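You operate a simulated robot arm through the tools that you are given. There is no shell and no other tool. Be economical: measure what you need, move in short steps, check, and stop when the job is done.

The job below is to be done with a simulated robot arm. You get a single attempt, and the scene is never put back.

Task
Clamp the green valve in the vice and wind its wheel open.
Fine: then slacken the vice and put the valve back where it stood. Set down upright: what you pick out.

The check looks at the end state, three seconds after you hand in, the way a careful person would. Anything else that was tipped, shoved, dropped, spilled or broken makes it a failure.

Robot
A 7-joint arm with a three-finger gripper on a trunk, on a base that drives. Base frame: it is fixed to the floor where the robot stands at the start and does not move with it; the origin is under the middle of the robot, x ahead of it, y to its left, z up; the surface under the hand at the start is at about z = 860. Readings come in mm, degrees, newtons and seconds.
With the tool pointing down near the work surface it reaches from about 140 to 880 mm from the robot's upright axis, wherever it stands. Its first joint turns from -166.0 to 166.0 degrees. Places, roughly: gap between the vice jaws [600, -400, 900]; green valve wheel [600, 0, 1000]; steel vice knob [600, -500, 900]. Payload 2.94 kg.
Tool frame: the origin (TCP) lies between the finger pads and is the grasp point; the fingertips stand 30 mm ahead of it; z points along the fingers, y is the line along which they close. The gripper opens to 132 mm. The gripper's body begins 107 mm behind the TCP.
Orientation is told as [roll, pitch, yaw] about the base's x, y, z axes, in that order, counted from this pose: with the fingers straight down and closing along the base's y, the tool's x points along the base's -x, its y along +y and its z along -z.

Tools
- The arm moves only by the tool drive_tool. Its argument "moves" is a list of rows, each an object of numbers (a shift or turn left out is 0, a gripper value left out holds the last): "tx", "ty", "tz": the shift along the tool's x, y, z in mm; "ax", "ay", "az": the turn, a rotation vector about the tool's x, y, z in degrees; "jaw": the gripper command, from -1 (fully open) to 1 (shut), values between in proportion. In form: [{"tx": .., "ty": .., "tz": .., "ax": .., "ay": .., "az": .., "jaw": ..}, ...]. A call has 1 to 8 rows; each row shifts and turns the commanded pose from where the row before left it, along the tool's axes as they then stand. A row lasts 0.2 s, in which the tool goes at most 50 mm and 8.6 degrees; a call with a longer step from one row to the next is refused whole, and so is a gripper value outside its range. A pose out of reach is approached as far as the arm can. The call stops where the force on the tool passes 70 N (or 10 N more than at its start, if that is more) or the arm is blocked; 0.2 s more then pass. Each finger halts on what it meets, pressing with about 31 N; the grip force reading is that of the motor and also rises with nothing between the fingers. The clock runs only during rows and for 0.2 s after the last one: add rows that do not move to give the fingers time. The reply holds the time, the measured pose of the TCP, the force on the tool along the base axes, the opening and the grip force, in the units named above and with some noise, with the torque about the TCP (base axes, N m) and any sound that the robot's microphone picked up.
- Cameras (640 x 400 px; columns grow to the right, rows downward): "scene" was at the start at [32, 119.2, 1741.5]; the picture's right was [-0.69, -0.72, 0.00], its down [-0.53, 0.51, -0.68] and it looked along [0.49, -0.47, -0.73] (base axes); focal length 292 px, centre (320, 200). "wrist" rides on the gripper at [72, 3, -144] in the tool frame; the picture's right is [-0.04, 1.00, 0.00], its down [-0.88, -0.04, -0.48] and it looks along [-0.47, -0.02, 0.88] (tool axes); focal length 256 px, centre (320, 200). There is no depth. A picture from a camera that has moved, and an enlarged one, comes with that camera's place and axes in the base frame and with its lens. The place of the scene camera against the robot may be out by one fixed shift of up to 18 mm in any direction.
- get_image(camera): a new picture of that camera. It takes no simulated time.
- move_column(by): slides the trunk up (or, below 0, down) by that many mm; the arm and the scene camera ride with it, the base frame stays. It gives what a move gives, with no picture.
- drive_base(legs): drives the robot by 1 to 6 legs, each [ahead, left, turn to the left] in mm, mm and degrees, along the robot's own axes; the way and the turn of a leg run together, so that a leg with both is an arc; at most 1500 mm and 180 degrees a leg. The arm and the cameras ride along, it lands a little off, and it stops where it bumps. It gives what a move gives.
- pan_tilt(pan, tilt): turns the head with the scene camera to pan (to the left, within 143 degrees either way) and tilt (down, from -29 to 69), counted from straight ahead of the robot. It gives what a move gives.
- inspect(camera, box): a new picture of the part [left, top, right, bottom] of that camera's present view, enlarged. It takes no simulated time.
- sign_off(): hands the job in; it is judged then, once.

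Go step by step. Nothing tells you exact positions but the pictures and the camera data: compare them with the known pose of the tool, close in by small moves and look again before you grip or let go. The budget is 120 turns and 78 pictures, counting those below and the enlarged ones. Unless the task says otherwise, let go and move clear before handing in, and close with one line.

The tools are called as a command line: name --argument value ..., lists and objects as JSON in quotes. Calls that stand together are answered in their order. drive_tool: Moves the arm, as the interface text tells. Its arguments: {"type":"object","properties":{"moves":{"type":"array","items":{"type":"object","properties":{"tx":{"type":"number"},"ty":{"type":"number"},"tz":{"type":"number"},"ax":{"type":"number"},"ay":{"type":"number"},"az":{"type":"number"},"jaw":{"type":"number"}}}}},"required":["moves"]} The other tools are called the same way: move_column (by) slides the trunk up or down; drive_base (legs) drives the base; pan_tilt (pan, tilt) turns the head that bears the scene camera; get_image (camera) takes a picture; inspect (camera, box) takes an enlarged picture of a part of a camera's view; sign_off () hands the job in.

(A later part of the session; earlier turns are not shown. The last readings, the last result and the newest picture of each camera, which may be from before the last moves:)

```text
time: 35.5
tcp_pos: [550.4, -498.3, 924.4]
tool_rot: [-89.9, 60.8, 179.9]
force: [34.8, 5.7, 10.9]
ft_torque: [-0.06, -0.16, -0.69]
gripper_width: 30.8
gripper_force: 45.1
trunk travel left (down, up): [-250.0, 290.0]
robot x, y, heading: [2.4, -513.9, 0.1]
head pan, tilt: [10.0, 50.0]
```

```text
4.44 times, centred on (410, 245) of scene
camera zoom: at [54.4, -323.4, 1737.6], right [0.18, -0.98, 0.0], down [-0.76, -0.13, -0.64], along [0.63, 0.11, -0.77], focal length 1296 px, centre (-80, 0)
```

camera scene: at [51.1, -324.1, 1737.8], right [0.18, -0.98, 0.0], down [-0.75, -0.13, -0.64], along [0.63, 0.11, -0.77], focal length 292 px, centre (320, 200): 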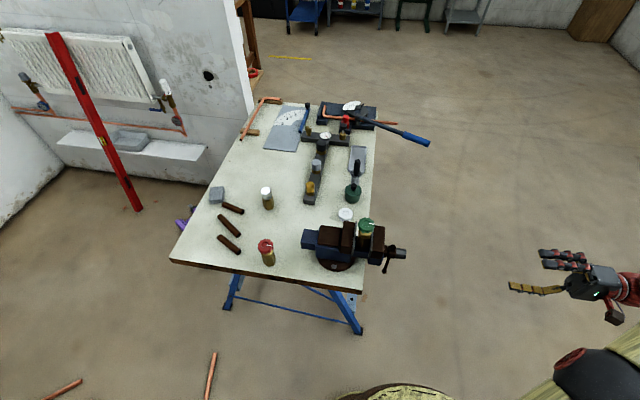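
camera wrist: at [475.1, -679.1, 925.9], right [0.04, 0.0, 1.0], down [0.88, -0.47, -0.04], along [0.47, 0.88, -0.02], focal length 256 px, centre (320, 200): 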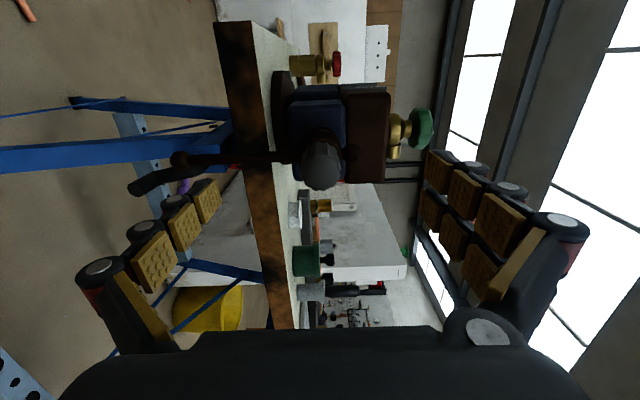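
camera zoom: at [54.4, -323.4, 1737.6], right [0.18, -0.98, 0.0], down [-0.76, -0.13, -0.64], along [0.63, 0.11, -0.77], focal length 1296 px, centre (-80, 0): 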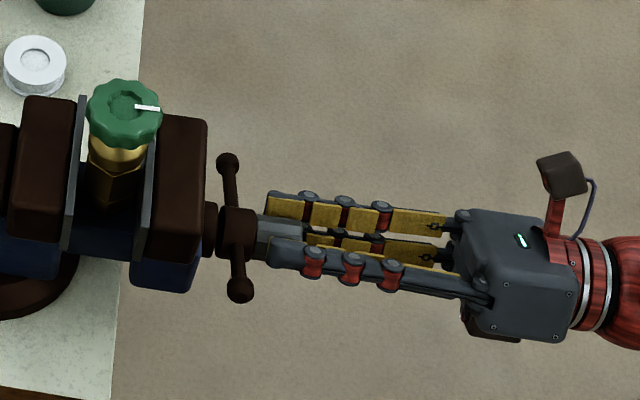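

Good progress at about 119°. Correcting a little in x and continuing.

drive_tool --moves '[{"tx": 2, "ty": 1.7, "tz": 0.3}, {"az": 8.5, "tz": 0.2}, {"az": 8.5, "tz": 0.2}, {"az": 8.5, "tz": 0.2}, {"az": 8.5, "tz": 0.2}, {"az": 8.5, "tz": 0.2}, {"az": 8.5, "tz": 0.2}, {"az": 8.5, "tz": 0.2}]'

inspect --camera "scene" --box '[340, 200, 480, 290]'

```text
time: 37.3
tcp_pos: [551.5, -497.1, 922.6]
tool_rot: [-89.9, 1.0, -179.9]
force: [16.4, -13.8, -29.9]
ft_torque: [-1.01, -0.1, -0.06]
gripper_width: 30.3
gripper_force: 45.3
trunk travel left (down, up): [-250.0, 290.0]
robot x, y, heading: [2.4, -509.6, 0.1]
head pan, tilt: [10.0, 50.0]
```

```text
4.44 times, centred on (410, 245) of scene
camera zoom: at [55.1, -325.2, 1737.7], right [0.18, -0.98, 0.0], down [-0.76, -0.13, -0.64], along [0.63, 0.11, -0.77], focal length 1296 px, centre (-80, 0)
```

zoom: 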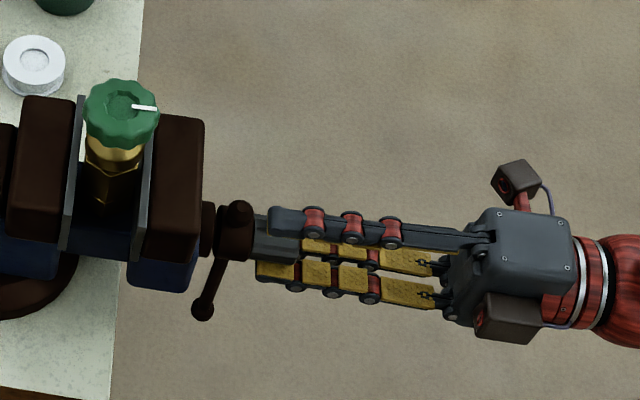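

About 180° turned. I'll continue with small corrections.

drive_tool --moves '[{"tx": 1, "ty": 2, "tz": -0.5}, {"az": 8.5, "tz": 0.1}, {"az": 8.5, "tz": 0.1}, {"az": 8.5, "tz": 0.1}, {"az": 8.5, "tz": 0.1}, {"az": 8.5, "tz": 0.1}, {"az": 8.5, "tz": 0.1}, {"az": 8.5, "tz": 0.1}]'

inspect --camera "scene" --box '[340, 200, 480, 290]'

```text
time: 39.1
tcp_pos: [551.0, -496.7, 921.5]
tool_rot: [-89.8, -58.4, 180.1]
force: [-8.1, -6.3, -35.3]
ft_torque: [-0.65, -0.11, 0.56]
gripper_width: 30.2
gripper_force: 45.4
trunk travel left (down, up): [-250.0, 290.0]
robot x, y, heading: [3.5, -512.1, 0.3]
head pan, tilt: [10.0, 50.0]
```

```text
4.44 times, centred on (410, 245) of scene
camera zoom: at [52.7, -324.3, 1737.7], right [0.18, -0.98, 0.0], down [-0.75, -0.13, -0.64], along [0.63, 0.11, -0.77], focal length 1296 px, centre (-80, 0)
```

zoom: 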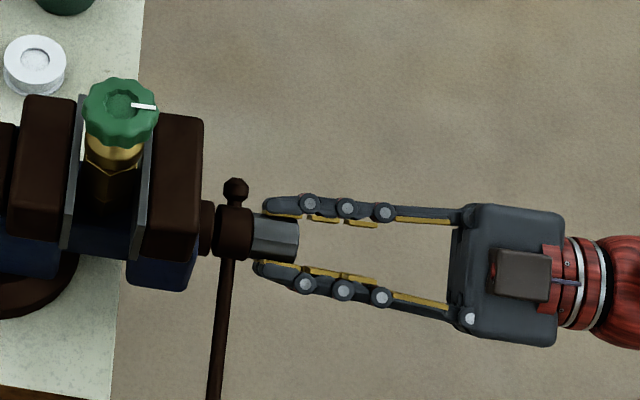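

The jaw has moved about 5 mm and the valve shifts with it, so it should be nearly clamped. Continuing and watching the torque.

drive_tool --moves '[{"tx": 1.4, "ty": 1.5}, {"az": 8.5, "tz": 0.1}, {"az": 8.5, "tz": 0.1}, {"az": 8.5, "tz": 0.1}, {"az": 8.5, "tz": 0.1}, {"az": 8.5, "tz": 0.1}, {"az": 8.5, "tz": 0.1}, {"az": 8.5, "tz": 0.1}]'

inspect --camera "scene" --box '[340, 200, 480, 290]'

```text
time: 39.8
tcp_pos: [549.6, -494.6, 921.3]
tool_rot: [-93.2, -69.7, -179.1]
force: [14.8, -5.5, -6.5]
ft_torque: [-1.48, -0.06, -0.64]
gripper_width: 30.8
gripper_force: 45.4
out of reach, approached as far as the arm can: row 3
trunk travel left (down, up): [-250.0, 290.0]
robot x, y, heading: [2.0, -509.4, 0.0]
head pan, tilt: [10.0, 50.0]
stopped in row 3: the force on the tool passed its limit at 119 N (the readings are from after the stop); the commanded pose is now the measured one
```

```text
4.44 times, centred on (410, 245) of scene
camera zoom: at [51.9, -323.2, 1737.8], right [0.17, -0.98, 0.0], down [-0.75, -0.13, -0.64], along [0.63, 0.11, -0.77], focal length 1296 px, centre (-80, 0)
```

zoom: 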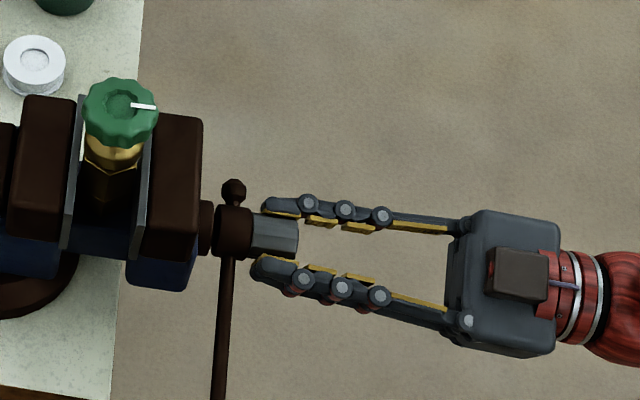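

The wrist is at its turning limit with the jaw almost closed. I'll open, straighten the hand, turn back 180° and regrip.

drive_tool --moves '[{"jaw": -0.2}, {"jaw": -0.2}, {"jaw": -0.2}, {"tz": -12, "ax": -2.35, "ay": 0.3}, {"az": -8.5}, {"az": -8.5}, {"az": -8.5}, {"az": -8.5}]'

drive_tool --moves '[{"az": -8.5}, {"az": -8.5}, {"az": -8.5}, {"az": -8.5}, {"az": -8.5}, {"az": -8.5}, {"az": -8.5}, {"az": -8.5}]'

drive_tool --moves '[{"az": -8.5}, {"az": -8.5}, {"az": -8.5}, {"az": -8.5}, {"az": -8.5}, {"az": -8.5}, {"az": -8.5}, {"az": -8.5}]'

inspect --camera "wrist" --box '[160, 60, 480, 260]'

```text
time: 41.6
tcp_pos: [543.0, -503.3, 920.6]
tool_rot: [-90.5, -36.0, -179.5]
force: [0.7, -0.2, 0.5]
ft_torque: [-0.02, 0.03, 0.0]
gripper_width: 79.1
gripper_force: 0.0
out of reach, approached as far as the arm can: row 4
trunk travel left (down, up): [-250.0, 290.0]
robot x, y, heading: [1.2, -514.3, 0.0]
head pan, tilt: [10.0, 50.0]
```

```text
time: 43.4
tcp_pos: [543.5, -503.3, 920.5]
tool_rot: [-90.6, 32.2, 180.0]
force: [-0.6, 0.0, 0.6]
ft_torque: [-0.02, -0.01, -0.03]
gripper_width: 79.1
gripper_force: 0.0
trunk travel left (down, up): [-250.0, 290.0]
robot x, y, heading: [4.2, -513.8, 0.1]
head pan, tilt: [10.0, 50.0]
```

```text
time: 45.2
tcp_pos: [545.6, -502.3, 919.7]
tool_rot: [92.4, 79.9, 2.5]
force: [-0.9, 0.2, 0.4]
ft_torque: [-0.02, -0.02, 0.02]
gripper_width: 79.3
gripper_force: 0.1
trunk travel left (down, up): [-250.0, 290.0]
robot x, y, heading: [2.2, -509.2, 0.1]
head pan, tilt: [10.0, 50.0]
```

```text
2.00 times, centred on (320, 160) of wrist
camera zoom: at [536.0, -647.5, 991.6], right [0.99, 0.0, 0.13], down [0.12, -0.47, -0.88], along [0.06, 0.88, -0.47], focal length 512 px, centre (320, 280)
```

zoom: 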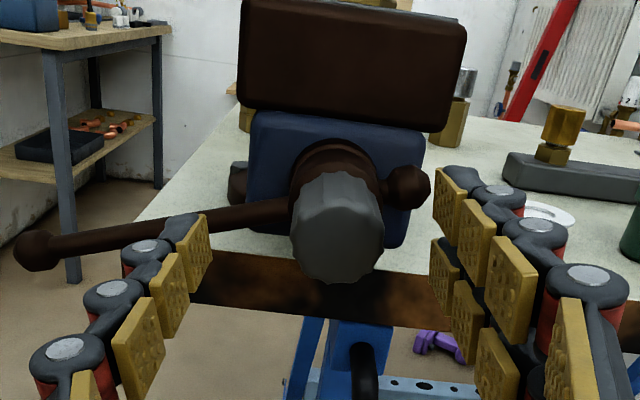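

Aligned again; the knob's axis is at about (550, 923). I'll correct, advance and regrip.

drive_tool --moves '[{"tx": 1.8, "ty": 4.4, "tz": 9}, {"jaw": 1}, {"jaw": 1}, {"jaw": 1}, {"jaw": 1}, {"az": 8.5, "tz": 0.1}, {"az": 8.5, "tz": 0.1}, {"az": 8.5, "tz": 0.1}]'

inspect --camera "scene" --box '[340, 200, 480, 290]'

```text
time: 47.0
tcp_pos: [550.8, -493.5, 922.5]
tool_rot: [-91.4, 74.5, 178.6]
force: [19.7, 4.2, 3.9]
ft_torque: [0.87, -0.14, -0.9]
gripper_width: 30.6
gripper_force: 45.1
trunk travel left (down, up): [-250.0, 290.0]
robot x, y, heading: [0.9, -508.3, 0.1]
head pan, tilt: [10.0, 50.0]
```

```text
4.44 times, centred on (410, 245) of scene
camera zoom: at [53.6, -323.5, 1737.7], right [0.17, -0.98, 0.0], down [-0.76, -0.13, -0.64], along [0.63, 0.11, -0.77], focal length 1296 px, centre (-80, 0)
```

zoom: 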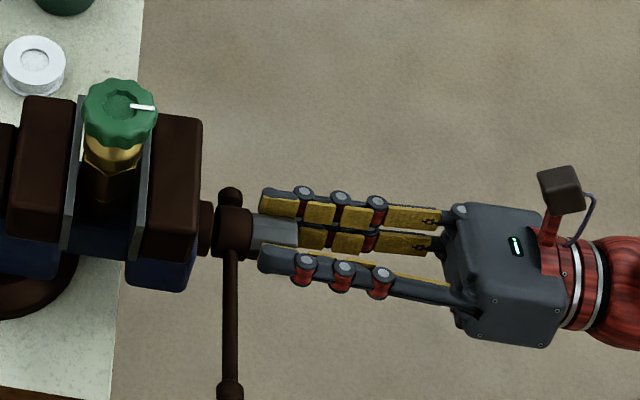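

Regripped and turning. Continuing.

drive_tool --moves '[{"tx": 0.4, "ty": 1.4}, {"az": 8.5, "tz": 0.1}, {"az": 8.5, "tz": 0.1}, {"az": 8.5, "tz": 0.1}, {"az": 8.5, "tz": 0.1}, {"az": 8.5, "tz": 0.1}, {"az": 8.5, "tz": 0.1}, {"az": 8.5, "tz": 0.1}]'

inspect --camera "scene" --box '[340, 200, 480, 290]'

```text
time: 48.8
tcp_pos: [550.0, -493.8, 921.2]
tool_rot: [-90.4, 14.9, -180.0]
force: [22.7, 6.1, 9.4]
ft_torque: [0.24, -0.01, -0.39]
gripper_width: 30.2
gripper_force: 45.3
trunk travel left (down, up): [-250.0, 290.0]
robot x, y, heading: [3.6, -510.0, 0.1]
head pan, tilt: [10.0, 50.0]
```

```text
4.44 times, centred on (410, 245) of scene
camera zoom: at [53.0, -323.3, 1737.7], right [0.17, -0.98, 0.0], down [-0.76, -0.13, -0.64], along [0.63, 0.11, -0.77], focal length 1296 px, centre (-80, 0)
```

zoom: 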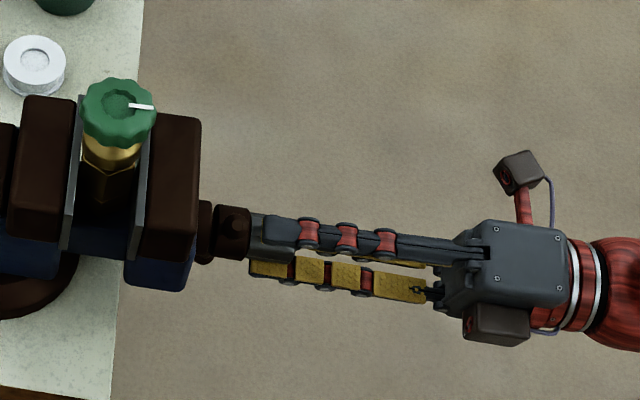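

drive_tool --moves '[{"tx": 1.4}, {"az": 8.5, "tz": 0.1}, {"az": 8.5, "tz": 0.1}, {"az": 8.5, "tz": 0.1}, {"az": 8.5, "tz": 0.1}, {"az": 8.5, "tz": 0.1}, {"az": 8.5, "tz": 0.1}, {"az": 8.5, "tz": 0.1}]'

inspect --camera "scene" --box '[340, 200, 480, 290]'

```text
time: 50.6
tcp_pos: [550.4, -491.1, 922.3]
tool_rot: [-90.4, -44.8, -179.5]
force: [0.3, -1.3, -17.8]
ft_torque: [-0.64, -0.06, -0.27]
gripper_width: 30.2
gripper_force: 45.0
trunk travel left (down, up): [-250.0, 290.0]
robot x, y, heading: [5.0, -506.2, 0.2]
head pan, tilt: [10.0, 50.0]
```

```text
4.44 times, centred on (410, 245) of scene
camera zoom: at [52.7, -323.9, 1737.6], right [0.17, -0.98, 0.0], down [-0.75, -0.13, -0.64], along [0.63, 0.11, -0.77], focal length 1296 px, centre (-80, 0)
```

zoom: 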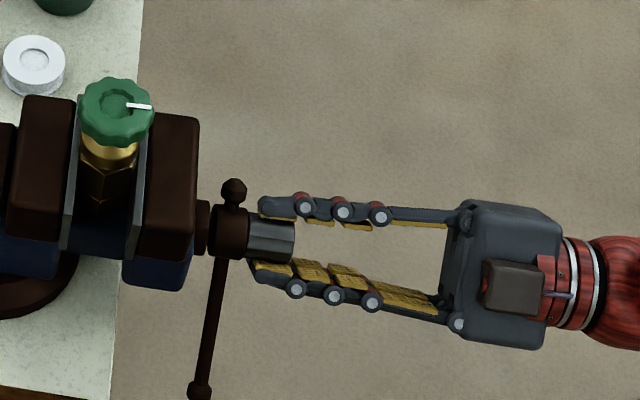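

inspect --camera "scene" --box '[335, 210, 395, 260]'

```text
8.00 times, centred on (365, 235) of scene
camera zoom: at [52.7, -323.9, 1737.6], right [0.17, -0.98, 0.0], down [-0.75, -0.13, -0.64], along [0.63, 0.11, -0.77], focal length 2333 px, centre (-40, -80)
```

zoom: 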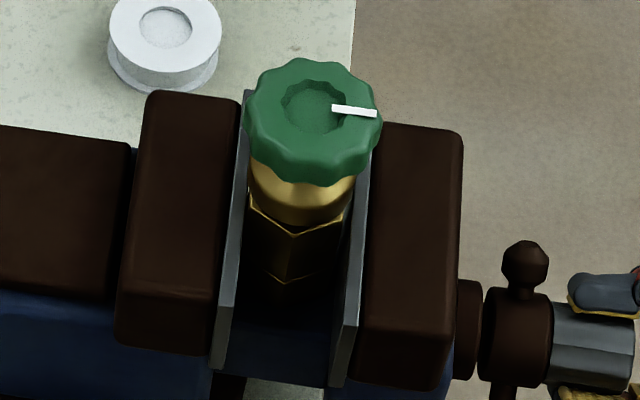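

The jaws are very nearly closed on the hex. Turning the last bit within the wrist's range.

drive_tool --moves '[{"tx": 0.7, "ty": 0.7}, {"az": 7}, {"az": 7}, {"az": 5}]'

```text
time: 51.6
tcp_pos: [549.9, -491.4, 921.9]
tool_rot: [-90.9, -63.7, -178.8]
force: [-3.2, 1.0, -15.7]
ft_torque: [-0.5, -0.08, -0.24]
gripper_width: 30.2
gripper_force: 45.0
trunk travel left (down, up): [-250.0, 290.0]
robot x, y, heading: [1.6, -513.8, 0.1]
head pan, tilt: [10.0, 50.0]
```

No clamping torque yet, so one more regrip.

drive_tool --moves '[{"jaw": -0.2}, {"jaw": -0.2}, {"jaw": -0.2}, {"tz": -10}, {"az": -8.5}, {"az": -8.5}, {"az": -8.5}, {"az": -8.5}]'

drive_tool --moves '[{"az": -8.5}, {"az": -8.5}, {"az": -8.5}, {"az": -8.5}, {"az": -8.5}, {"az": -8.5}, {"az": -8.5}, {"az": -8.5}]'

drive_tool --moves '[{"az": -8.5}, {"az": -8.5}, {"az": -8.5}, {"az": -8.5}, {"az": -8.5}, {"az": -8.5}, {"az": -8.5}, {"az": -8.5}]'

inspect --camera "wrist" --box '[160, 60, 480, 260]'

```text
time: 53.4
tcp_pos: [551.4, -502.6, 923.0]
tool_rot: [-90.4, -29.4, -179.6]
force: [0.0, 0.2, 0.3]
ft_torque: [-0.02, 0.04, -0.02]
gripper_width: 79.0
gripper_force: 0.1
trunk travel left (down, up): [-250.0, 290.0]
robot x, y, heading: [2.0, -511.3, -0.1]
head pan, tilt: [10.0, 50.0]
```

```text
time: 55.2
tcp_pos: [550.6, -502.8, 921.0]
tool_rot: [-90.5, 38.6, 179.9]
force: [1.2, 1.3, -0.2]
ft_torque: [0.04, 0.03, 0.0]
gripper_width: 79.4
gripper_force: 0.1
trunk travel left (down, up): [-250.0, 290.0]
robot x, y, heading: [4.4, -512.6, 0.0]
head pan, tilt: [10.0, 50.0]
```

```text
time: 57.0
tcp_pos: [550.8, -502.1, 921.7]
tool_rot: [91.5, 73.5, 1.6]
force: [0.1, -0.2, 0.0]
ft_torque: [-0.03, -0.04, 0.05]
gripper_width: 79.2
gripper_force: 0.0
trunk travel left (down, up): [-250.0, 290.0]
robot x, y, heading: [0.6, -512.2, 0.0]
head pan, tilt: [10.0, 50.0]
```

```text
2.00 times, centred on (320, 160) of wrist
camera zoom: at [534.3, -647.3, 992.6], right [0.97, 0.0, 0.24], down [0.22, -0.47, -0.86], along [0.11, 0.88, -0.45], focal length 512 px, centre (320, 280)
```

zoom: 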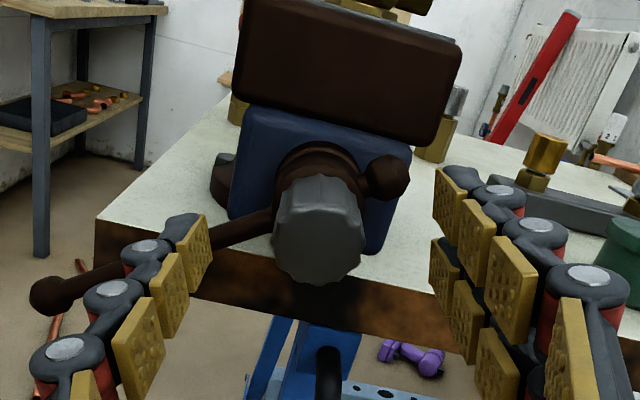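

Centred. Advancing, gripping and turning on.

drive_tool --moves '[{"ty": -1, "tz": 11}, {"jaw": 1}, {"jaw": 1}, {"jaw": 1}, {"jaw": 1}, {"az": 8.5}, {"az": 8.5}, {"az": 8.5}]'

drive_tool --moves '[{"az": 8.5}, {"az": 8.5}, {"az": 8.5}, {"az": 8.5}, {}]'

inspect --camera "scene" --box '[335, 210, 395, 260]'

```text
time: 58.8
tcp_pos: [550.1, -491.5, 921.8]
tool_rot: [-92.8, 81.0, 177.5]
force: [6.5, 4.5, 3.0]
ft_torque: [1.01, -0.11, -0.32]
gripper_width: 30.2
gripper_force: 44.9
trunk travel left (down, up): [-250.0, 290.0]
robot x, y, heading: [2.7, -509.4, 0.1]
head pan, tilt: [10.0, 50.0]
```

```text
time: 60.0
tcp_pos: [550.7, -490.6, 922.3]
tool_rot: [-90.6, 46.9, 179.7]
force: [5.4, 10.5, 6.1]
ft_torque: [0.72, 0.09, -0.59]
gripper_width: 30.3
gripper_force: 44.8
trunk travel left (down, up): [-250.0, 290.0]
robot x, y, heading: [4.6, -510.1, 0.1]
head pan, tilt: [10.0, 50.0]
```

```text
8.00 times, centred on (365, 235) of scene
camera zoom: at [51.7, -322.8, 1737.7], right [0.17, -0.98, 0.0], down [-0.75, -0.13, -0.64], along [0.63, 0.11, -0.77], focal length 2333 px, centre (-40, -80)
```

zoom: 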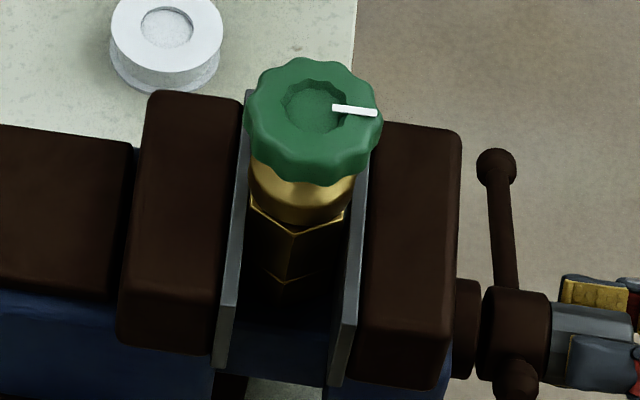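

drive_tool --moves '[{"az": 8.5, "tz": 0.2}, {"az": 8.5, "tz": 0.2}, {"az": 8.5, "tz": 0.2}, {"az": 8.5, "tz": 0.2}, {"az": 8.5, "tz": 0.1}, {"az": 8.5, "tz": 0.1}, {"az": 8.5, "tz": 0.1}, {}]'

```text
time: 61.8
tcp_pos: [550.1, -490.5, 921.9]
tool_rot: [-90.4, -12.6, -179.7]
force: [8.3, 7.6, 4.3]
ft_torque: [-0.11, 0.06, -0.9]
gripper_width: 30.1
gripper_force: 44.8
trunk travel left (down, up): [-250.0, 290.0]
robot x, y, heading: [4.5, -508.0, 0.1]
head pan, tilt: [10.0, 50.0]
```

drive_tool --moves '[{"az": 8, "tz": 0.2}, {"az": 8, "tz": 0.2}, {"az": 8, "tz": 0.2}, {"az": 8, "tz": 0.2}, {"az": 8, "tz": 0.1}, {"az": 8, "tz": 0.1}, {}]'

inspect --camera "scene" --box '[335, 210, 395, 260]'

```text
time: 63.4
tcp_pos: [549.7, -490.1, 921.3]
tool_rot: [-90.8, -60.6, -179.0]
force: [13.0, 9.0, 6.1]
ft_torque: [-0.16, 0.04, -0.6]
gripper_width: 30.3
gripper_force: 44.7
trunk travel left (down, up): [-250.0, 290.0]
robot x, y, heading: [1.4, -511.5, 0.0]
head pan, tilt: [10.0, 50.0]
```

```text
8.00 times, centred on (365, 235) of scene
camera zoom: at [52.5, -322.8, 1737.7], right [0.17, -0.98, 0.0], down [-0.75, -0.13, -0.64], along [0.63, 0.11, -0.77], focal length 2333 px, centre (-40, -80)
```

zoom: 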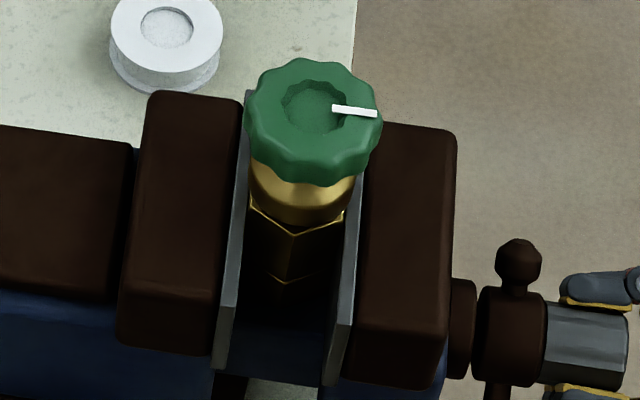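

The jaw moves about 2 mm per 108°, and the valve has stopped shifting. One more regrip to close the last bit.

drive_tool --moves '[{"jaw": -0.2}, {"jaw": -0.2}, {"jaw": -0.2}, {"tz": -10}, {"az": -8.5}, {"az": -8.5}, {"az": -8.5}, {"az": -8.5}]'

drive_tool --moves '[{"az": -8.5}, {"az": -8.5}, {"az": -8.5}, {"az": -8.5}, {"az": -8.5}, {"az": -8.5}, {"az": -8.5}, {"az": -8.5}]'

drive_tool --moves '[{"az": -8.5}, {"az": -8.5}, {"az": -8.5}, {"az": -8.5}, {"az": -8.5}, {"az": -8.5}, {"az": -8.5}, {"az": -8.5}]'

drive_tool --moves '[{"tz": 11}, {"jaw": 1}, {"jaw": 1}, {"jaw": 1}, {"jaw": 1}, {"az": 8.5}, {"az": 8.5}, {"az": 8.5}]'

drive_tool --moves '[{"az": 8.5}, {"az": 8.5}, {"az": 8.5}, {"az": 8.5}, {}]'

```text
time: 65.2
tcp_pos: [551.2, -501.2, 920.1]
tool_rot: [-90.3, -26.4, -179.6]
force: [0.1, 0.5, 0.4]
ft_torque: [-0.01, 0.02, 0.03]
gripper_width: 79.5
gripper_force: 0.0
trunk travel left (down, up): [-250.0, 290.0]
robot x, y, heading: [1.3, -512.6, -0.1]
head pan, tilt: [10.0, 50.0]
```

```text
time: 67.0
tcp_pos: [549.4, -499.8, 922.5]
tool_rot: [-90.6, 41.6, 179.8]
force: [0.4, 0.3, 0.3]
ft_torque: [0.0, 0.02, 0.04]
gripper_width: 79.1
gripper_force: 0.0
trunk travel left (down, up): [-250.0, 290.0]
robot x, y, heading: [0.4, -508.8, 0.1]
head pan, tilt: [10.0, 50.0]
```

```text
time: 68.8
tcp_pos: [549.3, -499.1, 921.8]
tool_rot: [91.3, 70.4, 1.5]
force: [0.1, -0.7, 1.2]
ft_torque: [0.02, -0.01, -0.01]
gripper_width: 79.2
gripper_force: 0.0
trunk travel left (down, up): [-250.0, 290.0]
robot x, y, heading: [-0.4, -512.4, 0.3]
head pan, tilt: [10.0, 50.0]
```

```text
time: 70.6
tcp_pos: [549.7, -489.2, 921.5]
tool_rot: [-93.9, 83.8, 176.2]
force: [-1.1, -2.5, -4.6]
ft_torque: [0.4, -0.13, -0.19]
gripper_width: 30.4
gripper_force: 44.8
trunk travel left (down, up): [-250.0, 290.0]
robot x, y, heading: [2.8, -506.5, 0.2]
head pan, tilt: [10.0, 50.0]
```

```text
time: 71.8
tcp_pos: [551.0, -488.2, 922.6]
tool_rot: [-90.6, 49.9, 179.7]
force: [6.0, 1.7, -0.5]
ft_torque: [-0.28, -0.04, 0.0]
gripper_width: 30.3
gripper_force: 45.4
trunk travel left (down, up): [-250.0, 290.0]
robot x, y, heading: [1.2, -509.0, 0.1]
head pan, tilt: [10.0, 50.0]
```

drive_tool --moves '[{"az": 8.5, "tz": 0.2}, {"az": 8.5, "tz": 0.2}, {"az": 8.5, "tz": 0.2}, {"az": 8.5, "tz": 0.2}, {"az": 8.5, "tz": 0.1}, {"az": 8.5, "tz": 0.1}, {"az": 8.5, "tz": 0.1}, {}]'

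inspect --camera "scene" --box '[335, 210, 395, 260]'

```text
time: 73.6
tcp_pos: [549.4, -488.1, 922.4]
tool_rot: [-90.4, -9.8, -179.7]
force: [9.1, -3.6, -0.8]
ft_torque: [-0.09, 0.01, -0.49]
gripper_width: 30.2
gripper_force: 45.2
trunk travel left (down, up): [-250.0, 290.0]
robot x, y, heading: [3.7, -509.9, 0.1]
head pan, tilt: [10.0, 50.0]
```

```text
8.00 times, centred on (365, 235) of scene
camera zoom: at [52.7, -324.2, 1737.8], right [0.17, -0.98, 0.0], down [-0.75, -0.13, -0.64], along [0.63, 0.11, -0.77], focal length 2333 px, centre (-40, -80)
```

zoom: 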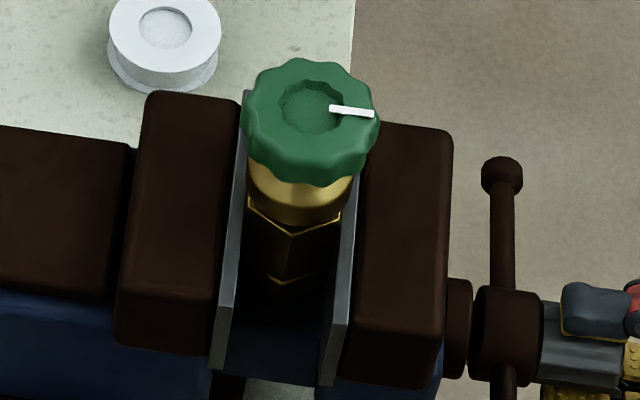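

drive_tool --moves '[{"az": 8.3, "tz": 0.2}, {"az": 8.3, "tz": 0.2}, {"az": 8.3, "tz": 0.2}, {"az": 8.3, "tz": 0.2}, {"az": 8.3, "tz": 0.1}, {"az": 8.3, "tz": 0.1}, {}]'

```text
time: 75.2
tcp_pos: [550.8, -486.6, 921.6]
tool_rot: [-91.0, -59.5, -179.1]
force: [13.9, -5.3, 0.6]
ft_torque: [0.02, 0.02, -0.38]
gripper_width: 30.2
gripper_force: 44.5
trunk travel left (down, up): [-250.0, 290.0]
robot x, y, heading: [1.3, -510.2, 0.3]
head pan, tilt: [10.0, 50.0]
```

Still no clamping torque; one more cycle.

drive_tool --moves '[{"jaw": -0.2}, {"jaw": -0.2}, {"jaw": -0.2}, {"tz": -10}, {"az": -8.5}, {"az": -8.5}, {"az": -8.5}, {"az": -8.5}]'

drive_tool --moves '[{"az": -8.5}, {"az": -8.5}, {"az": -8.5}, {"az": -8.5}, {"az": -8.5}, {"az": -8.5}, {"az": -8.5}, {"az": -8.5}]'

drive_tool --moves '[{"az": -8.5}, {"az": -8.5}, {"az": -8.5}, {"az": -8.5}, {"az": -8.5}, {"az": -8.5}, {"az": -8.5}, {"az": -8.5}]'

inspect --camera "scene" --box '[335, 210, 395, 260]'

drive_tool --moves '[{"tz": 11}, {"jaw": 1}, {"jaw": 1}, {"jaw": 1}, {"jaw": 1}, {"az": 8.5}, {"az": 8.5}, {"az": 8.5}]'

drive_tool --moves '[{"az": 8.5}, {"az": 8.5}, {"az": 8.5}, {"az": 8.5}, {}]'

```text
time: 77.0
tcp_pos: [550.1, -496.7, 922.5]
tool_rot: [-90.5, -25.2, -179.6]
force: [-0.2, -0.1, -0.2]
ft_torque: [0.04, 0.03, 0.02]
gripper_width: 79.4
gripper_force: 0.0
trunk travel left (down, up): [-250.0, 290.0]
robot x, y, heading: [-0.9, -507.8, -0.0]
head pan, tilt: [10.0, 50.0]
```

```text
time: 78.8
tcp_pos: [550.6, -496.8, 923.4]
tool_rot: [-90.6, 42.7, 179.8]
force: [0.3, -0.5, 0.0]
ft_torque: [0.0, 0.01, -0.05]
gripper_width: 79.2
gripper_force: 0.1
trunk travel left (down, up): [-250.0, 290.0]
robot x, y, heading: [0.6, -507.6, 0.1]
head pan, tilt: [10.0, 50.0]
```

```text
time: 80.6
tcp_pos: [551.3, -494.8, 923.1]
tool_rot: [91.3, 69.2, 1.3]
force: [0.0, 0.7, -0.3]
ft_torque: [0.0, -0.04, 0.04]
gripper_width: 79.2
gripper_force: 0.1
trunk travel left (down, up): [-250.0, 290.0]
robot x, y, heading: [1.8, -511.3, 0.2]
head pan, tilt: [10.0, 50.0]
```

```text
8.00 times, centred on (365, 235) of scene
camera zoom: at [51.5, -323.8, 1737.8], right [0.17, -0.98, 0.0], down [-0.75, -0.13, -0.64], along [0.63, 0.11, -0.77], focal length 2333 px, centre (-40, -80)
```

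zoom: 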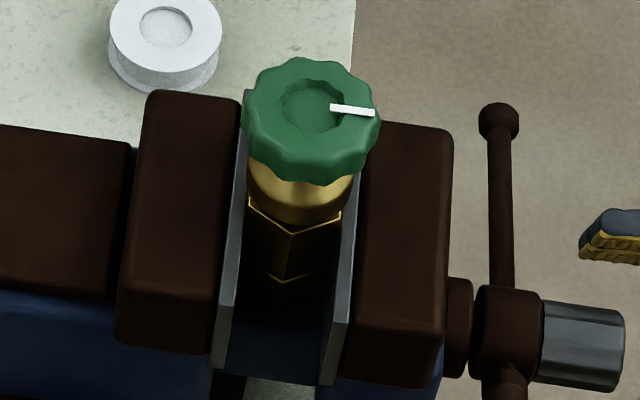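

```text
time: 82.4
tcp_pos: [551.0, -485.7, 922.0]
tool_rot: [-94.5, 85.1, 175.5]
force: [5.5, 2.7, -0.5]
ft_torque: [-0.06, -0.43, -0.1]
gripper_width: 30.6
gripper_force: 45.1
trunk travel left (down, up): [-250.0, 290.0]
robot x, y, heading: [1.2, -508.1, -0.2]
head pan, tilt: [10.0, 50.0]
```

```text
time: 83.6
tcp_pos: [549.9, -485.4, 921.8]
tool_rot: [-90.8, 51.1, 179.5]
force: [5.4, -1.5, 0.2]
ft_torque: [0.06, -0.01, -0.3]
gripper_width: 30.5
gripper_force: 45.0
trunk travel left (down, up): [-250.0, 290.0]
robot x, y, heading: [1.8, -509.8, 0.3]
head pan, tilt: [10.0, 50.0]
```

inspect --camera "scene" --box '[335, 210, 395, 260]'

drive_tool --moves '[{"az": 8.5, "tz": 0.1}, {"az": 8.5, "tz": 0.1}, {"az": 8.5, "tz": 0.1}, {"az": 8.5, "tz": 0.1}]'

inspect --camera "scene" --box '[335, 210, 395, 260]'

```text
8.00 times, centred on (365, 235) of scene
camera zoom: at [52.2, -324.0, 1737.8], right [0.17, -0.98, 0.0], down [-0.75, -0.13, -0.64], along [0.63, 0.11, -0.77], focal length 2333 px, centre (-40, -80)
```

zoom: 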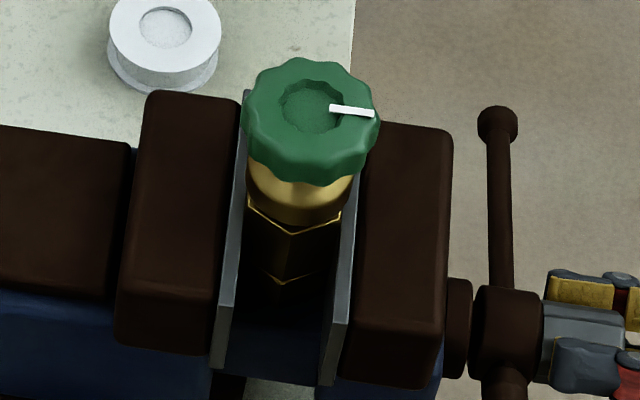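

```text
time: 84.6
tcp_pos: [548.7, -485.1, 921.8]
tool_rot: [-90.5, 17.1, -179.9]
force: [4.0, -7.0, 0.7]
ft_torque: [0.09, -0.33, -0.16]
gripper_width: 30.3
gripper_force: 45.1
trunk travel left (down, up): [-250.0, 290.0]
robot x, y, heading: [1.5, -515.1, -0.0]
head pan, tilt: [10.0, 50.0]
```

```text
8.00 times, centred on (365, 235) of scene
camera zoom: at [51.8, -324.6, 1737.9], right [0.17, -0.98, 0.0], down [-0.75, -0.13, -0.64], along [0.63, 0.11, -0.77], focal length 2333 px, centre (-40, -80)
```

zoom: 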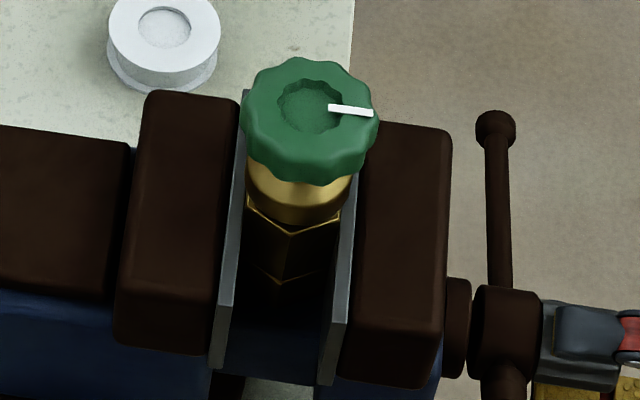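

The tommy bar no longer follows the hand — the grip slips, so the vice is tight. I'll release, back off and raise the hand.

drive_tool --moves '[{"jaw": -0.4}, {"jaw": -0.4}, {"jaw": -0.4}, {"jaw": -0.4}, {"tz": -45}, {"tz": -45}, {"tz": -45}, {"tz": -30, "jaw": -1}]'

drive_tool --moves '[{"tx": 13, "ty": -43}, {"tx": 13, "ty": -43}, {"tx": 13, "ty": -43}, {"tx": 13, "ty": -43}, {"tx": 13, "ty": -43}, {"tx": 13, "ty": -43}]'

drive_tool --moves '[{"ax": -8.13, "ay": -2.48}, {"ax": -8.13, "ay": -2.48}, {"ax": -8.13, "ay": -2.48}, {"ax": -8.13, "ay": -2.48}, {"ax": -8.13, "ay": -2.48}, {"ax": -8.13, "ay": -2.48}, {"ax": -8.13, "ay": -2.48}, {"ax": -8.13, "ay": -2.48}]'

drive_tool --moves '[{"ax": -8.13, "ay": -2.48}, {"ax": -8.13, "ay": -2.48}, {"ax": -4.5, "ay": -1.4}, {}]'

```text
time: 86.4
tcp_pos: [549.4, -650.4, 921.2]
tool_rot: [-90.4, 17.2, -179.9]
force: [-0.6, -0.9, -1.0]
ft_torque: [0.0, 0.01, -0.02]
gripper_width: 118.3
gripper_force: 0.0
trunk travel left (down, up): [-250.0, 290.0]
robot x, y, heading: [0.8, -510.3, 0.3]
head pan, tilt: [10.0, 50.0]
```

```text
time: 87.8
tcp_pos: [548.1, -655.0, 1188.5]
tool_rot: [-90.6, 17.0, -180.0]
force: [0.3, 0.5, -0.9]
ft_torque: [-0.01, -0.03, 0.06]
gripper_width: 132.3
gripper_force: 0.1
trunk travel left (down, up): [-250.0, 290.0]
robot x, y, heading: [1.8, -509.5, 0.0]
head pan, tilt: [10.0, 50.0]
```

```text
time: 89.6
tcp_pos: [548.6, -652.8, 1191.7]
tool_rot: [-21.2, 6.6, -164.1]
force: [-0.1, 0.8, 0.4]
ft_torque: [-0.01, -0.02, -0.01]
gripper_width: 132.1
gripper_force: 0.1
trunk travel left (down, up): [-250.0, 290.0]
robot x, y, heading: [0.8, -508.8, 0.2]
head pan, tilt: [10.0, 50.0]
```

```text
time: 90.6
tcp_pos: [548.4, -652.4, 1189.6]
tool_rot: [-0.6, 0.4, -162.8]
force: [-0.1, 0.2, 0.8]
ft_torque: [-0.02, 0.0, 0.01]
gripper_width: 132.3
gripper_force: 0.0
trunk travel left (down, up): [-250.0, 290.0]
robot x, y, heading: [-0.1, -511.3, 0.0]
head pan, tilt: [10.0, 50.0]
```

The hand points down again with yaw -163°, which leaves room for a long counter-clockwise turn. Moving over the wheel.

drive_tool --moves '[{"tx": 13.2, "ty": -41.2, "ax": 0.3, "ay": 0.4}, {"tx": 13.2, "ty": -41.2}, {"tx": 13.2, "ty": -41.2}, {"tx": 13.2, "ty": -41.2}, {"tx": 13.2, "ty": -41.2}, {"tx": 13.2, "ty": -41.2}, {"tx": 13.2, "ty": -41.2}, {}]'

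get_image --camera "wrist"

```text
time: 92.4
tcp_pos: [556.7, -397.6, 1192.5]
tool_rot: [-1.7, 0.8, -162.0]
force: [0.5, -0.5, 0.2]
ft_torque: [-0.02, 0.01, 0.02]
gripper_width: 131.9
gripper_force: 0.1
out of reach, approached as far as the arm can: row 6, 7
trunk travel left (down, up): [-250.0, 290.0]
robot x, y, heading: [2.0, -512.8, 0.3]
head pan, tilt: [10.0, 50.0]
```

```text
20 pictures are left
camera wrist: at [627.3, -382.9, 1338.7], right [0.27, -0.96, -0.03], down [-0.85, -0.25, 0.46], along [-0.45, -0.1, -0.89], focal length 256 px, centre (320, 200)
```

wrist: 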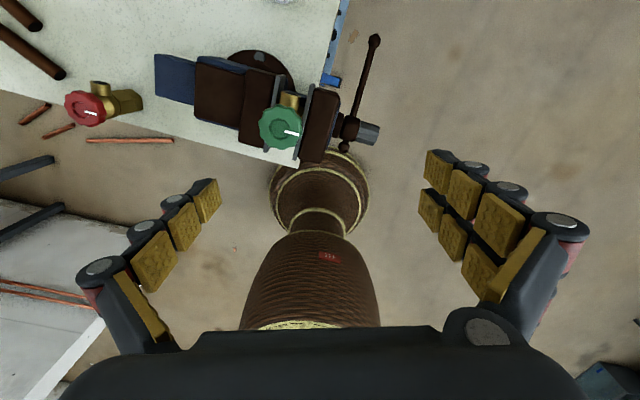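

Joint limit at that yaw; I'll turn the hand a bit counter-clockwise and then go the rest of the way.

drive_tool --moves '[{"ax": -1.7, "ay": -0.8}, {"az": -8.4}, {"az": -8.4}, {"az": -8.4}, {"tx": 14.4, "ty": -19.8}, {"tx": 14.4, "ty": -19.8}, {}]'

get_image --camera "wrist"

```text
time: 94.0
tcp_pos: [550.6, -346.2, 1192.9]
tool_rot: [0.7, -0.2, -137.6]
force: [0.0, -0.7, 0.6]
ft_torque: [0.0, 0.02, 0.03]
gripper_width: 132.0
gripper_force: 0.1
trunk travel left (down, up): [-250.0, 290.0]
robot x, y, heading: [-0.7, -513.5, 0.4]
head pan, tilt: [10.0, 50.0]
```

```text
19 pictures are left
camera wrist: at [607.2, -299.4, 1338.0], right [0.64, -0.77, 0.01], down [-0.68, -0.56, 0.48], along [-0.36, -0.32, -0.88], focal length 256 px, centre (320, 200)
```

wrist: 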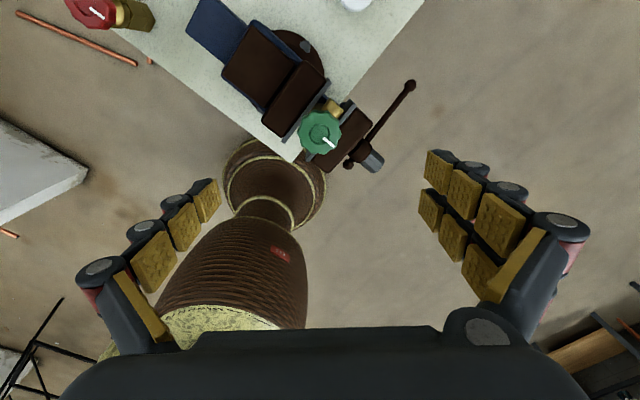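

The wheel is at (552, -349). Lowering onto it.

drive_tool --moves '[{"tx": -0.9, "ty": 3, "tz": 40, "ax": 0.5}, {"tz": 40}, {"tz": 30}, {"tz": 23}, {"jaw": -0.2}, {"jaw": 0}]'

inspect --camera "wrist" --box '[200, 80, 440, 230]'

```text
time: 95.4
tcp_pos: [552.1, -349.9, 1061.1]
tool_rot: [0.2, -0.2, -137.6]
force: [0.0, -0.5, 0.8]
ft_torque: [-0.03, 0.01, 0.01]
gripper_width: 95.5
gripper_force: 1.8
trunk travel left (down, up): [-250.0, 290.0]
robot x, y, heading: [0.8, -513.6, 0.1]
head pan, tilt: [10.0, 50.0]
```

```text
2.67 times, centred on (320, 155) of wrist
camera zoom: at [608.6, -303.6, 1204.4], right [0.64, -0.77, 0.0], down [-0.67, -0.56, 0.48], along [-0.37, -0.31, -0.88], focal length 683 px, centre (320, 320)
```

zoom: 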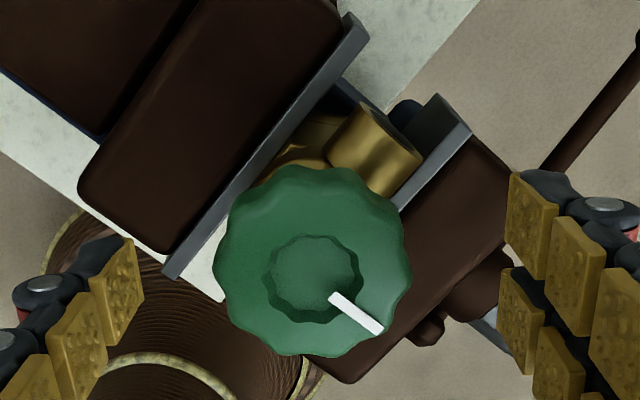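

Centred. Closing on the wheel and turning counter-clockwise.

drive_tool --moves '[{"tz": 3, "jaw": 1}, {"jaw": 1}, {"jaw": 1}, {"jaw": 1}, {"jaw": 1}, {"jaw": 1}, {"jaw": 1}]'

drive_tool --moves '[{"az": -8.5}, {"az": -8.5}, {"az": -8.5}, {"az": -8.5}, {"az": -8.5}, {"az": -8.5}, {"az": -8.5}, {"az": -8.5}]'

inspect --camera "wrist" --box '[200, 80, 440, 230]'

```text
time: 97.0
tcp_pos: [551.0, -349.0, 1058.5]
tool_rot: [0.1, -0.4, -137.6]
force: [-8.7, 11.9, 2.1]
ft_torque: [0.24, 0.32, 0.03]
gripper_width: 45.3
gripper_force: 31.2
trunk travel left (down, up): [-250.0, 290.0]
robot x, y, heading: [2.0, -508.7, 0.0]
head pan, tilt: [10.0, 50.0]
```

```text
time: 98.8
tcp_pos: [552.3, -350.3, 1059.5]
tool_rot: [0.1, -0.3, -69.5]
force: [3.7, 20.9, 9.2]
ft_torque: [0.55, -0.17, -0.06]
gripper_width: 45.5
gripper_force: 31.0
trunk travel left (down, up): [-250.0, 290.0]
robot x, y, heading: [2.2, -511.3, 0.2]
head pan, tilt: [10.0, 50.0]
```

```text
2.67 times, centred on (320, 155) of wrist
camera zoom: at [531.7, -280.8, 1203.1], right [0.95, 0.31, 0.0], down [0.27, -0.83, 0.48], along [0.15, -0.46, -0.88], focal length 683 px, centre (320, 320)
```

zoom: 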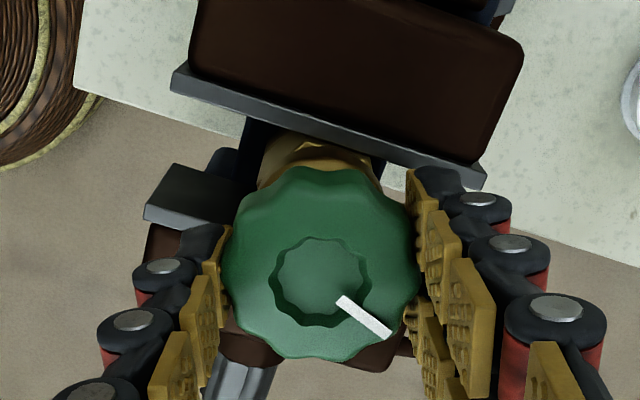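

The wheel turns while the body stays put. Continuing to wind it open.

drive_tool --moves '[{"tx": 1.2, "ty": 0.5, "tz": -0.4, "az": -8.5}, {"az": -8.5}, {"az": -8.5}, {"az": -8.5}, {"az": -8.5}, {"az": -8.5}, {"az": -8.5}, {"az": -8.5}]'

drive_tool --moves '[{"az": -8.5}, {"az": -8.5}, {"az": -8.5}, {"az": -8.5}, {"az": -8.5}, {"az": -8.5}, {"az": -8.5}, {"az": -8.5}]'

inspect --camera "wrist" --box '[200, 80, 440, 230]'

```text
time: 100.6
tcp_pos: [553.7, -347.6, 1058.7]
tool_rot: [-0.3, 0.0, -1.4]
force: [13.9, 27.7, 15.3]
ft_torque: [0.7, -0.39, -0.1]
gripper_width: 45.4
gripper_force: 30.8
trunk travel left (down, up): [-250.0, 290.0]
robot x, y, heading: [1.4, -510.9, -0.1]
head pan, tilt: [10.0, 50.0]
```

```text
time: 102.4
tcp_pos: [552.0, -348.5, 1058.1]
tool_rot: [-0.1, 0.5, 66.5]
force: [4.2, 21.6, 14.3]
ft_torque: [0.29, 0.0, -0.01]
gripper_width: 45.5
gripper_force: 30.7
trunk travel left (down, up): [-250.0, 290.0]
robot x, y, heading: [2.9, -508.1, 0.1]
head pan, tilt: [10.0, 50.0]
```

```text
2.67 times, centred on (320, 155) of wrist
camera zoom: at [521.4, -413.3, 1203.5], right [-0.9, 0.44, 0.0], down [0.39, 0.79, 0.47], along [0.21, 0.42, -0.88], focal length 683 px, centre (320, 320)
```

zoom: 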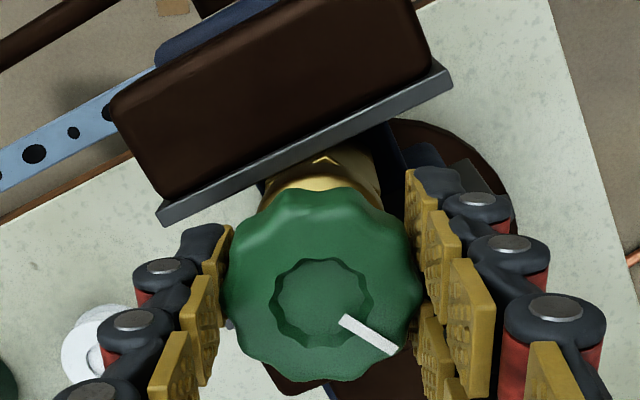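

About 204° opened so far with no stop felt. Continuing toward the wrist limit.

drive_tool --moves '[{"tx": -0.5, "ty": 1, "az": -8.5}, {"az": -8.5}, {"az": -8.5}, {"az": -8.5}, {"az": -8.5}, {"az": -8.5}, {"az": -8.5}, {"az": -8.5}]'

```text
time: 104.2
tcp_pos: [553.9, -348.6, 1059.7]
tool_rot: [0.2, 0.3, 134.6]
force: [15.3, 11.1, 16.5]
ft_torque: [-0.02, -0.56, -0.08]
gripper_width: 45.4
gripper_force: 31.3
trunk travel left (down, up): [-250.0, 290.0]
robot x, y, heading: [4.7, -509.7, 0.1]
head pan, tilt: [10.0, 50.0]
```

drive_tool --moves '[{"tz": -0.5, "az": -8.5}, {"az": -8.5}, {"az": -8.5}, {"az": -8.5}]'

inspect --camera "wrist" --box '[200, 80, 440, 230]'

```text
time: 105.2
tcp_pos: [554.4, -348.5, 1060.2]
tool_rot: [0.4, 0.0, 168.5]
force: [15.7, 17.5, 17.9]
ft_torque: [0.41, -0.33, -0.1]
gripper_width: 45.7
gripper_force: 30.8
trunk travel left (down, up): [-250.0, 290.0]
robot x, y, heading: [0.7, -514.6, 0.1]
head pan, tilt: [10.0, 50.0]
```

```text
2.67 times, centred on (320, 155) of wrist
camera zoom: at [624.1, -364.8, 1204.2], right [-0.24, -0.97, 0.01], down [-0.85, 0.22, 0.47], along [-0.46, 0.11, -0.88], focal length 683 px, centre (320, 320)
```

zoom: 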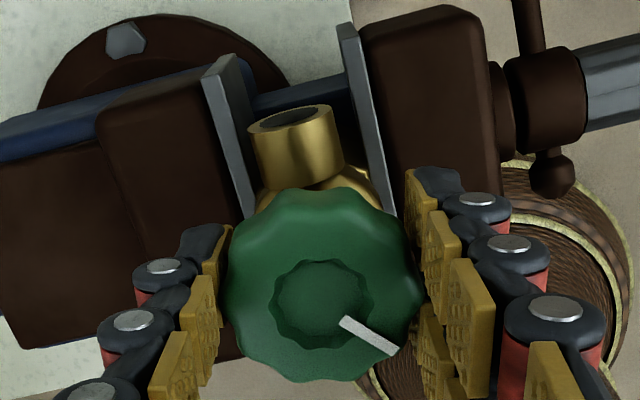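

306° opened; the outlet still points the same way, so the clamp holds. Trying on further.

drive_tool --moves '[{"tz": -0.5, "az": -8.5}, {"az": -8.5}, {"az": -8.5}, {"az": -8.5}, {"az": -8.5}, {"az": -8.5}]'

```text
time: 106.1
tcp_pos: [503.0, -350.1, 1020.1]
tool_rot: [3.0, -5.6, -165.7]
force: [0.6, 0.8, -1.0]
ft_torque: [-0.13, 0.07, 0.05]
gripper_width: 0.0
gripper_force: 28.3
out of reach, approached as far as the arm can: row 3, 4
trunk travel left (down, up): [-250.0, 290.0]
robot x, y, heading: [4.3, -515.3, 0.2]
head pan, tilt: [10.0, 50.0]
stopped in row 4: the force on the tool passed its limit at 187 N (the readings are from after the stop); the commanded pose is now the measured one
```

The arm hit its limit, jerked and slipped off the wheel. I'll look at the state before moving.

get_image --camera "wrist"

inspect --camera "scene" --box '[320, 180, 440, 280]'

```text
14 pictures are left
camera wrist: at [586.4, -325.4, 1157.7], right [0.21, -0.98, 0.06], down [-0.82, -0.14, 0.56], along [-0.53, -0.16, -0.83], focal length 256 px, centre (320, 200)
```

wrist: 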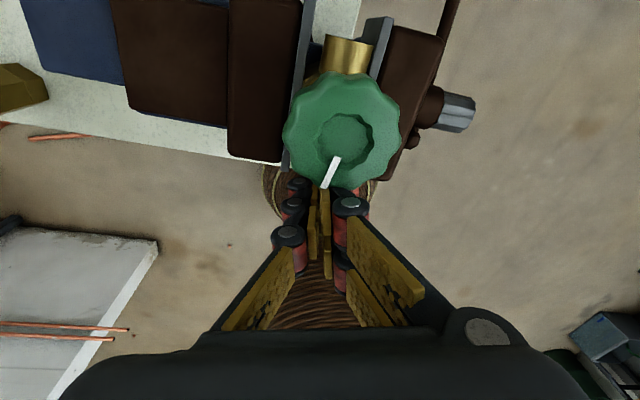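

```text
4.00 times, centred on (380, 230) of scene
camera zoom: at [53.1, -319.9, 1736.8], right [0.17, -0.98, 0.0], down [-0.76, -0.13, -0.64], along [0.63, 0.11, -0.77], focal length 1166 px, centre (80, 80)
```

zoom: 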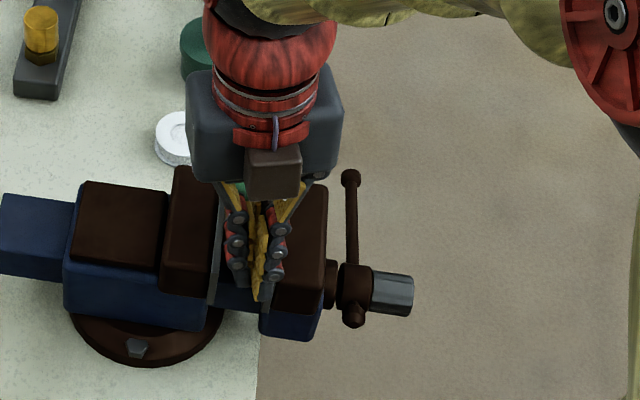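

The valve still stands clamped and upright; the fingers just slid off the wheel (net opening now about 260°). I'll lift clear, level the hand and rotate back for a second bite.

drive_tool --moves '[{"tz": -20}, {"tz": -40}, {"tz": -40}, {"tz": -40, "jaw": -1}, {"jaw": -1}]'

drive_tool --moves '[{"az": 8.5, "jaw": -1}, {"az": 8.5}, {"az": 8.5}, {"az": 8.5}, {"az": 8.5}, {"az": 8.5}, {"az": 8.5}, {"az": 8.5}]'

drive_tool --moves '[{"az": 8.5}, {"az": 8.5}, {"az": 8.5}, {"az": 8.5}, {"az": 8.5}, {"az": 8.5}, {"az": 8.5}, {"az": 8.5}]'

drive_tool --moves '[{"az": 8.5}, {"az": 8.5}, {"az": 8.5}, {"az": 8.5}, {"az": 8.5}, {"az": 8.5}, {"az": 8.5}, {"az": 8.5}]'

drive_tool --moves '[{"az": 8.5}, {"az": 8.5}, {"az": 8.5}, {"az": 8.5}, {"az": 8.5}, {"az": 8.5}, {"az": 8.5}, {"az": 8.5}]'

```text
time: 107.3
tcp_pos: [512.9, -343.5, 1160.0]
tool_rot: [3.2, -5.3, -165.9]
force: [0.7, 0.0, 0.4]
ft_torque: [-0.03, 0.0, -0.03]
gripper_width: 40.0
gripper_force: 0.1
trunk travel left (down, up): [-250.0, 290.0]
robot x, y, heading: [-2.9, -513.2, -0.1]
head pan, tilt: [10.0, 50.0]
```

```text
time: 109.1
tcp_pos: [514.3, -342.4, 1160.8]
tool_rot: [6.2, 0.6, 126.3]
force: [0.4, 1.0, 0.3]
ft_torque: [-0.02, -0.01, -0.01]
gripper_width: 131.9
gripper_force: 0.0
trunk travel left (down, up): [-250.0, 290.0]
robot x, y, heading: [2.7, -509.2, 0.0]
head pan, tilt: [10.0, 50.0]
```

```text
time: 110.9
tcp_pos: [514.5, -342.7, 1161.6]
tool_rot: [1.8, 5.9, 58.4]
force: [0.0, 0.7, 0.5]
ft_torque: [0.03, -0.04, 0.03]
gripper_width: 131.9
gripper_force: 0.0
trunk travel left (down, up): [-250.0, 290.0]
robot x, y, heading: [4.6, -509.0, -0.2]
head pan, tilt: [10.0, 50.0]
```

```text
time: 112.7
tcp_pos: [514.2, -342.6, 1160.8]
tool_rot: [-4.9, 3.9, -9.9]
force: [-0.5, 0.2, 0.1]
ft_torque: [-0.03, 0.01, 0.0]
gripper_width: 132.0
gripper_force: 0.2
trunk travel left (down, up): [-250.0, 290.0]
robot x, y, heading: [-1.5, -513.2, -0.2]
head pan, tilt: [10.0, 50.0]
```

```text
time: 114.5
tcp_pos: [514.4, -342.8, 1163.2]
tool_rot: [-5.3, -3.1, -77.5]
force: [0.4, 0.3, 0.5]
ft_torque: [0.0, -0.01, -0.01]
gripper_width: 131.9
gripper_force: 0.1
trunk travel left (down, up): [-250.0, 290.0]
robot x, y, heading: [5.0, -511.5, 0.0]
head pan, tilt: [10.0, 50.0]
```

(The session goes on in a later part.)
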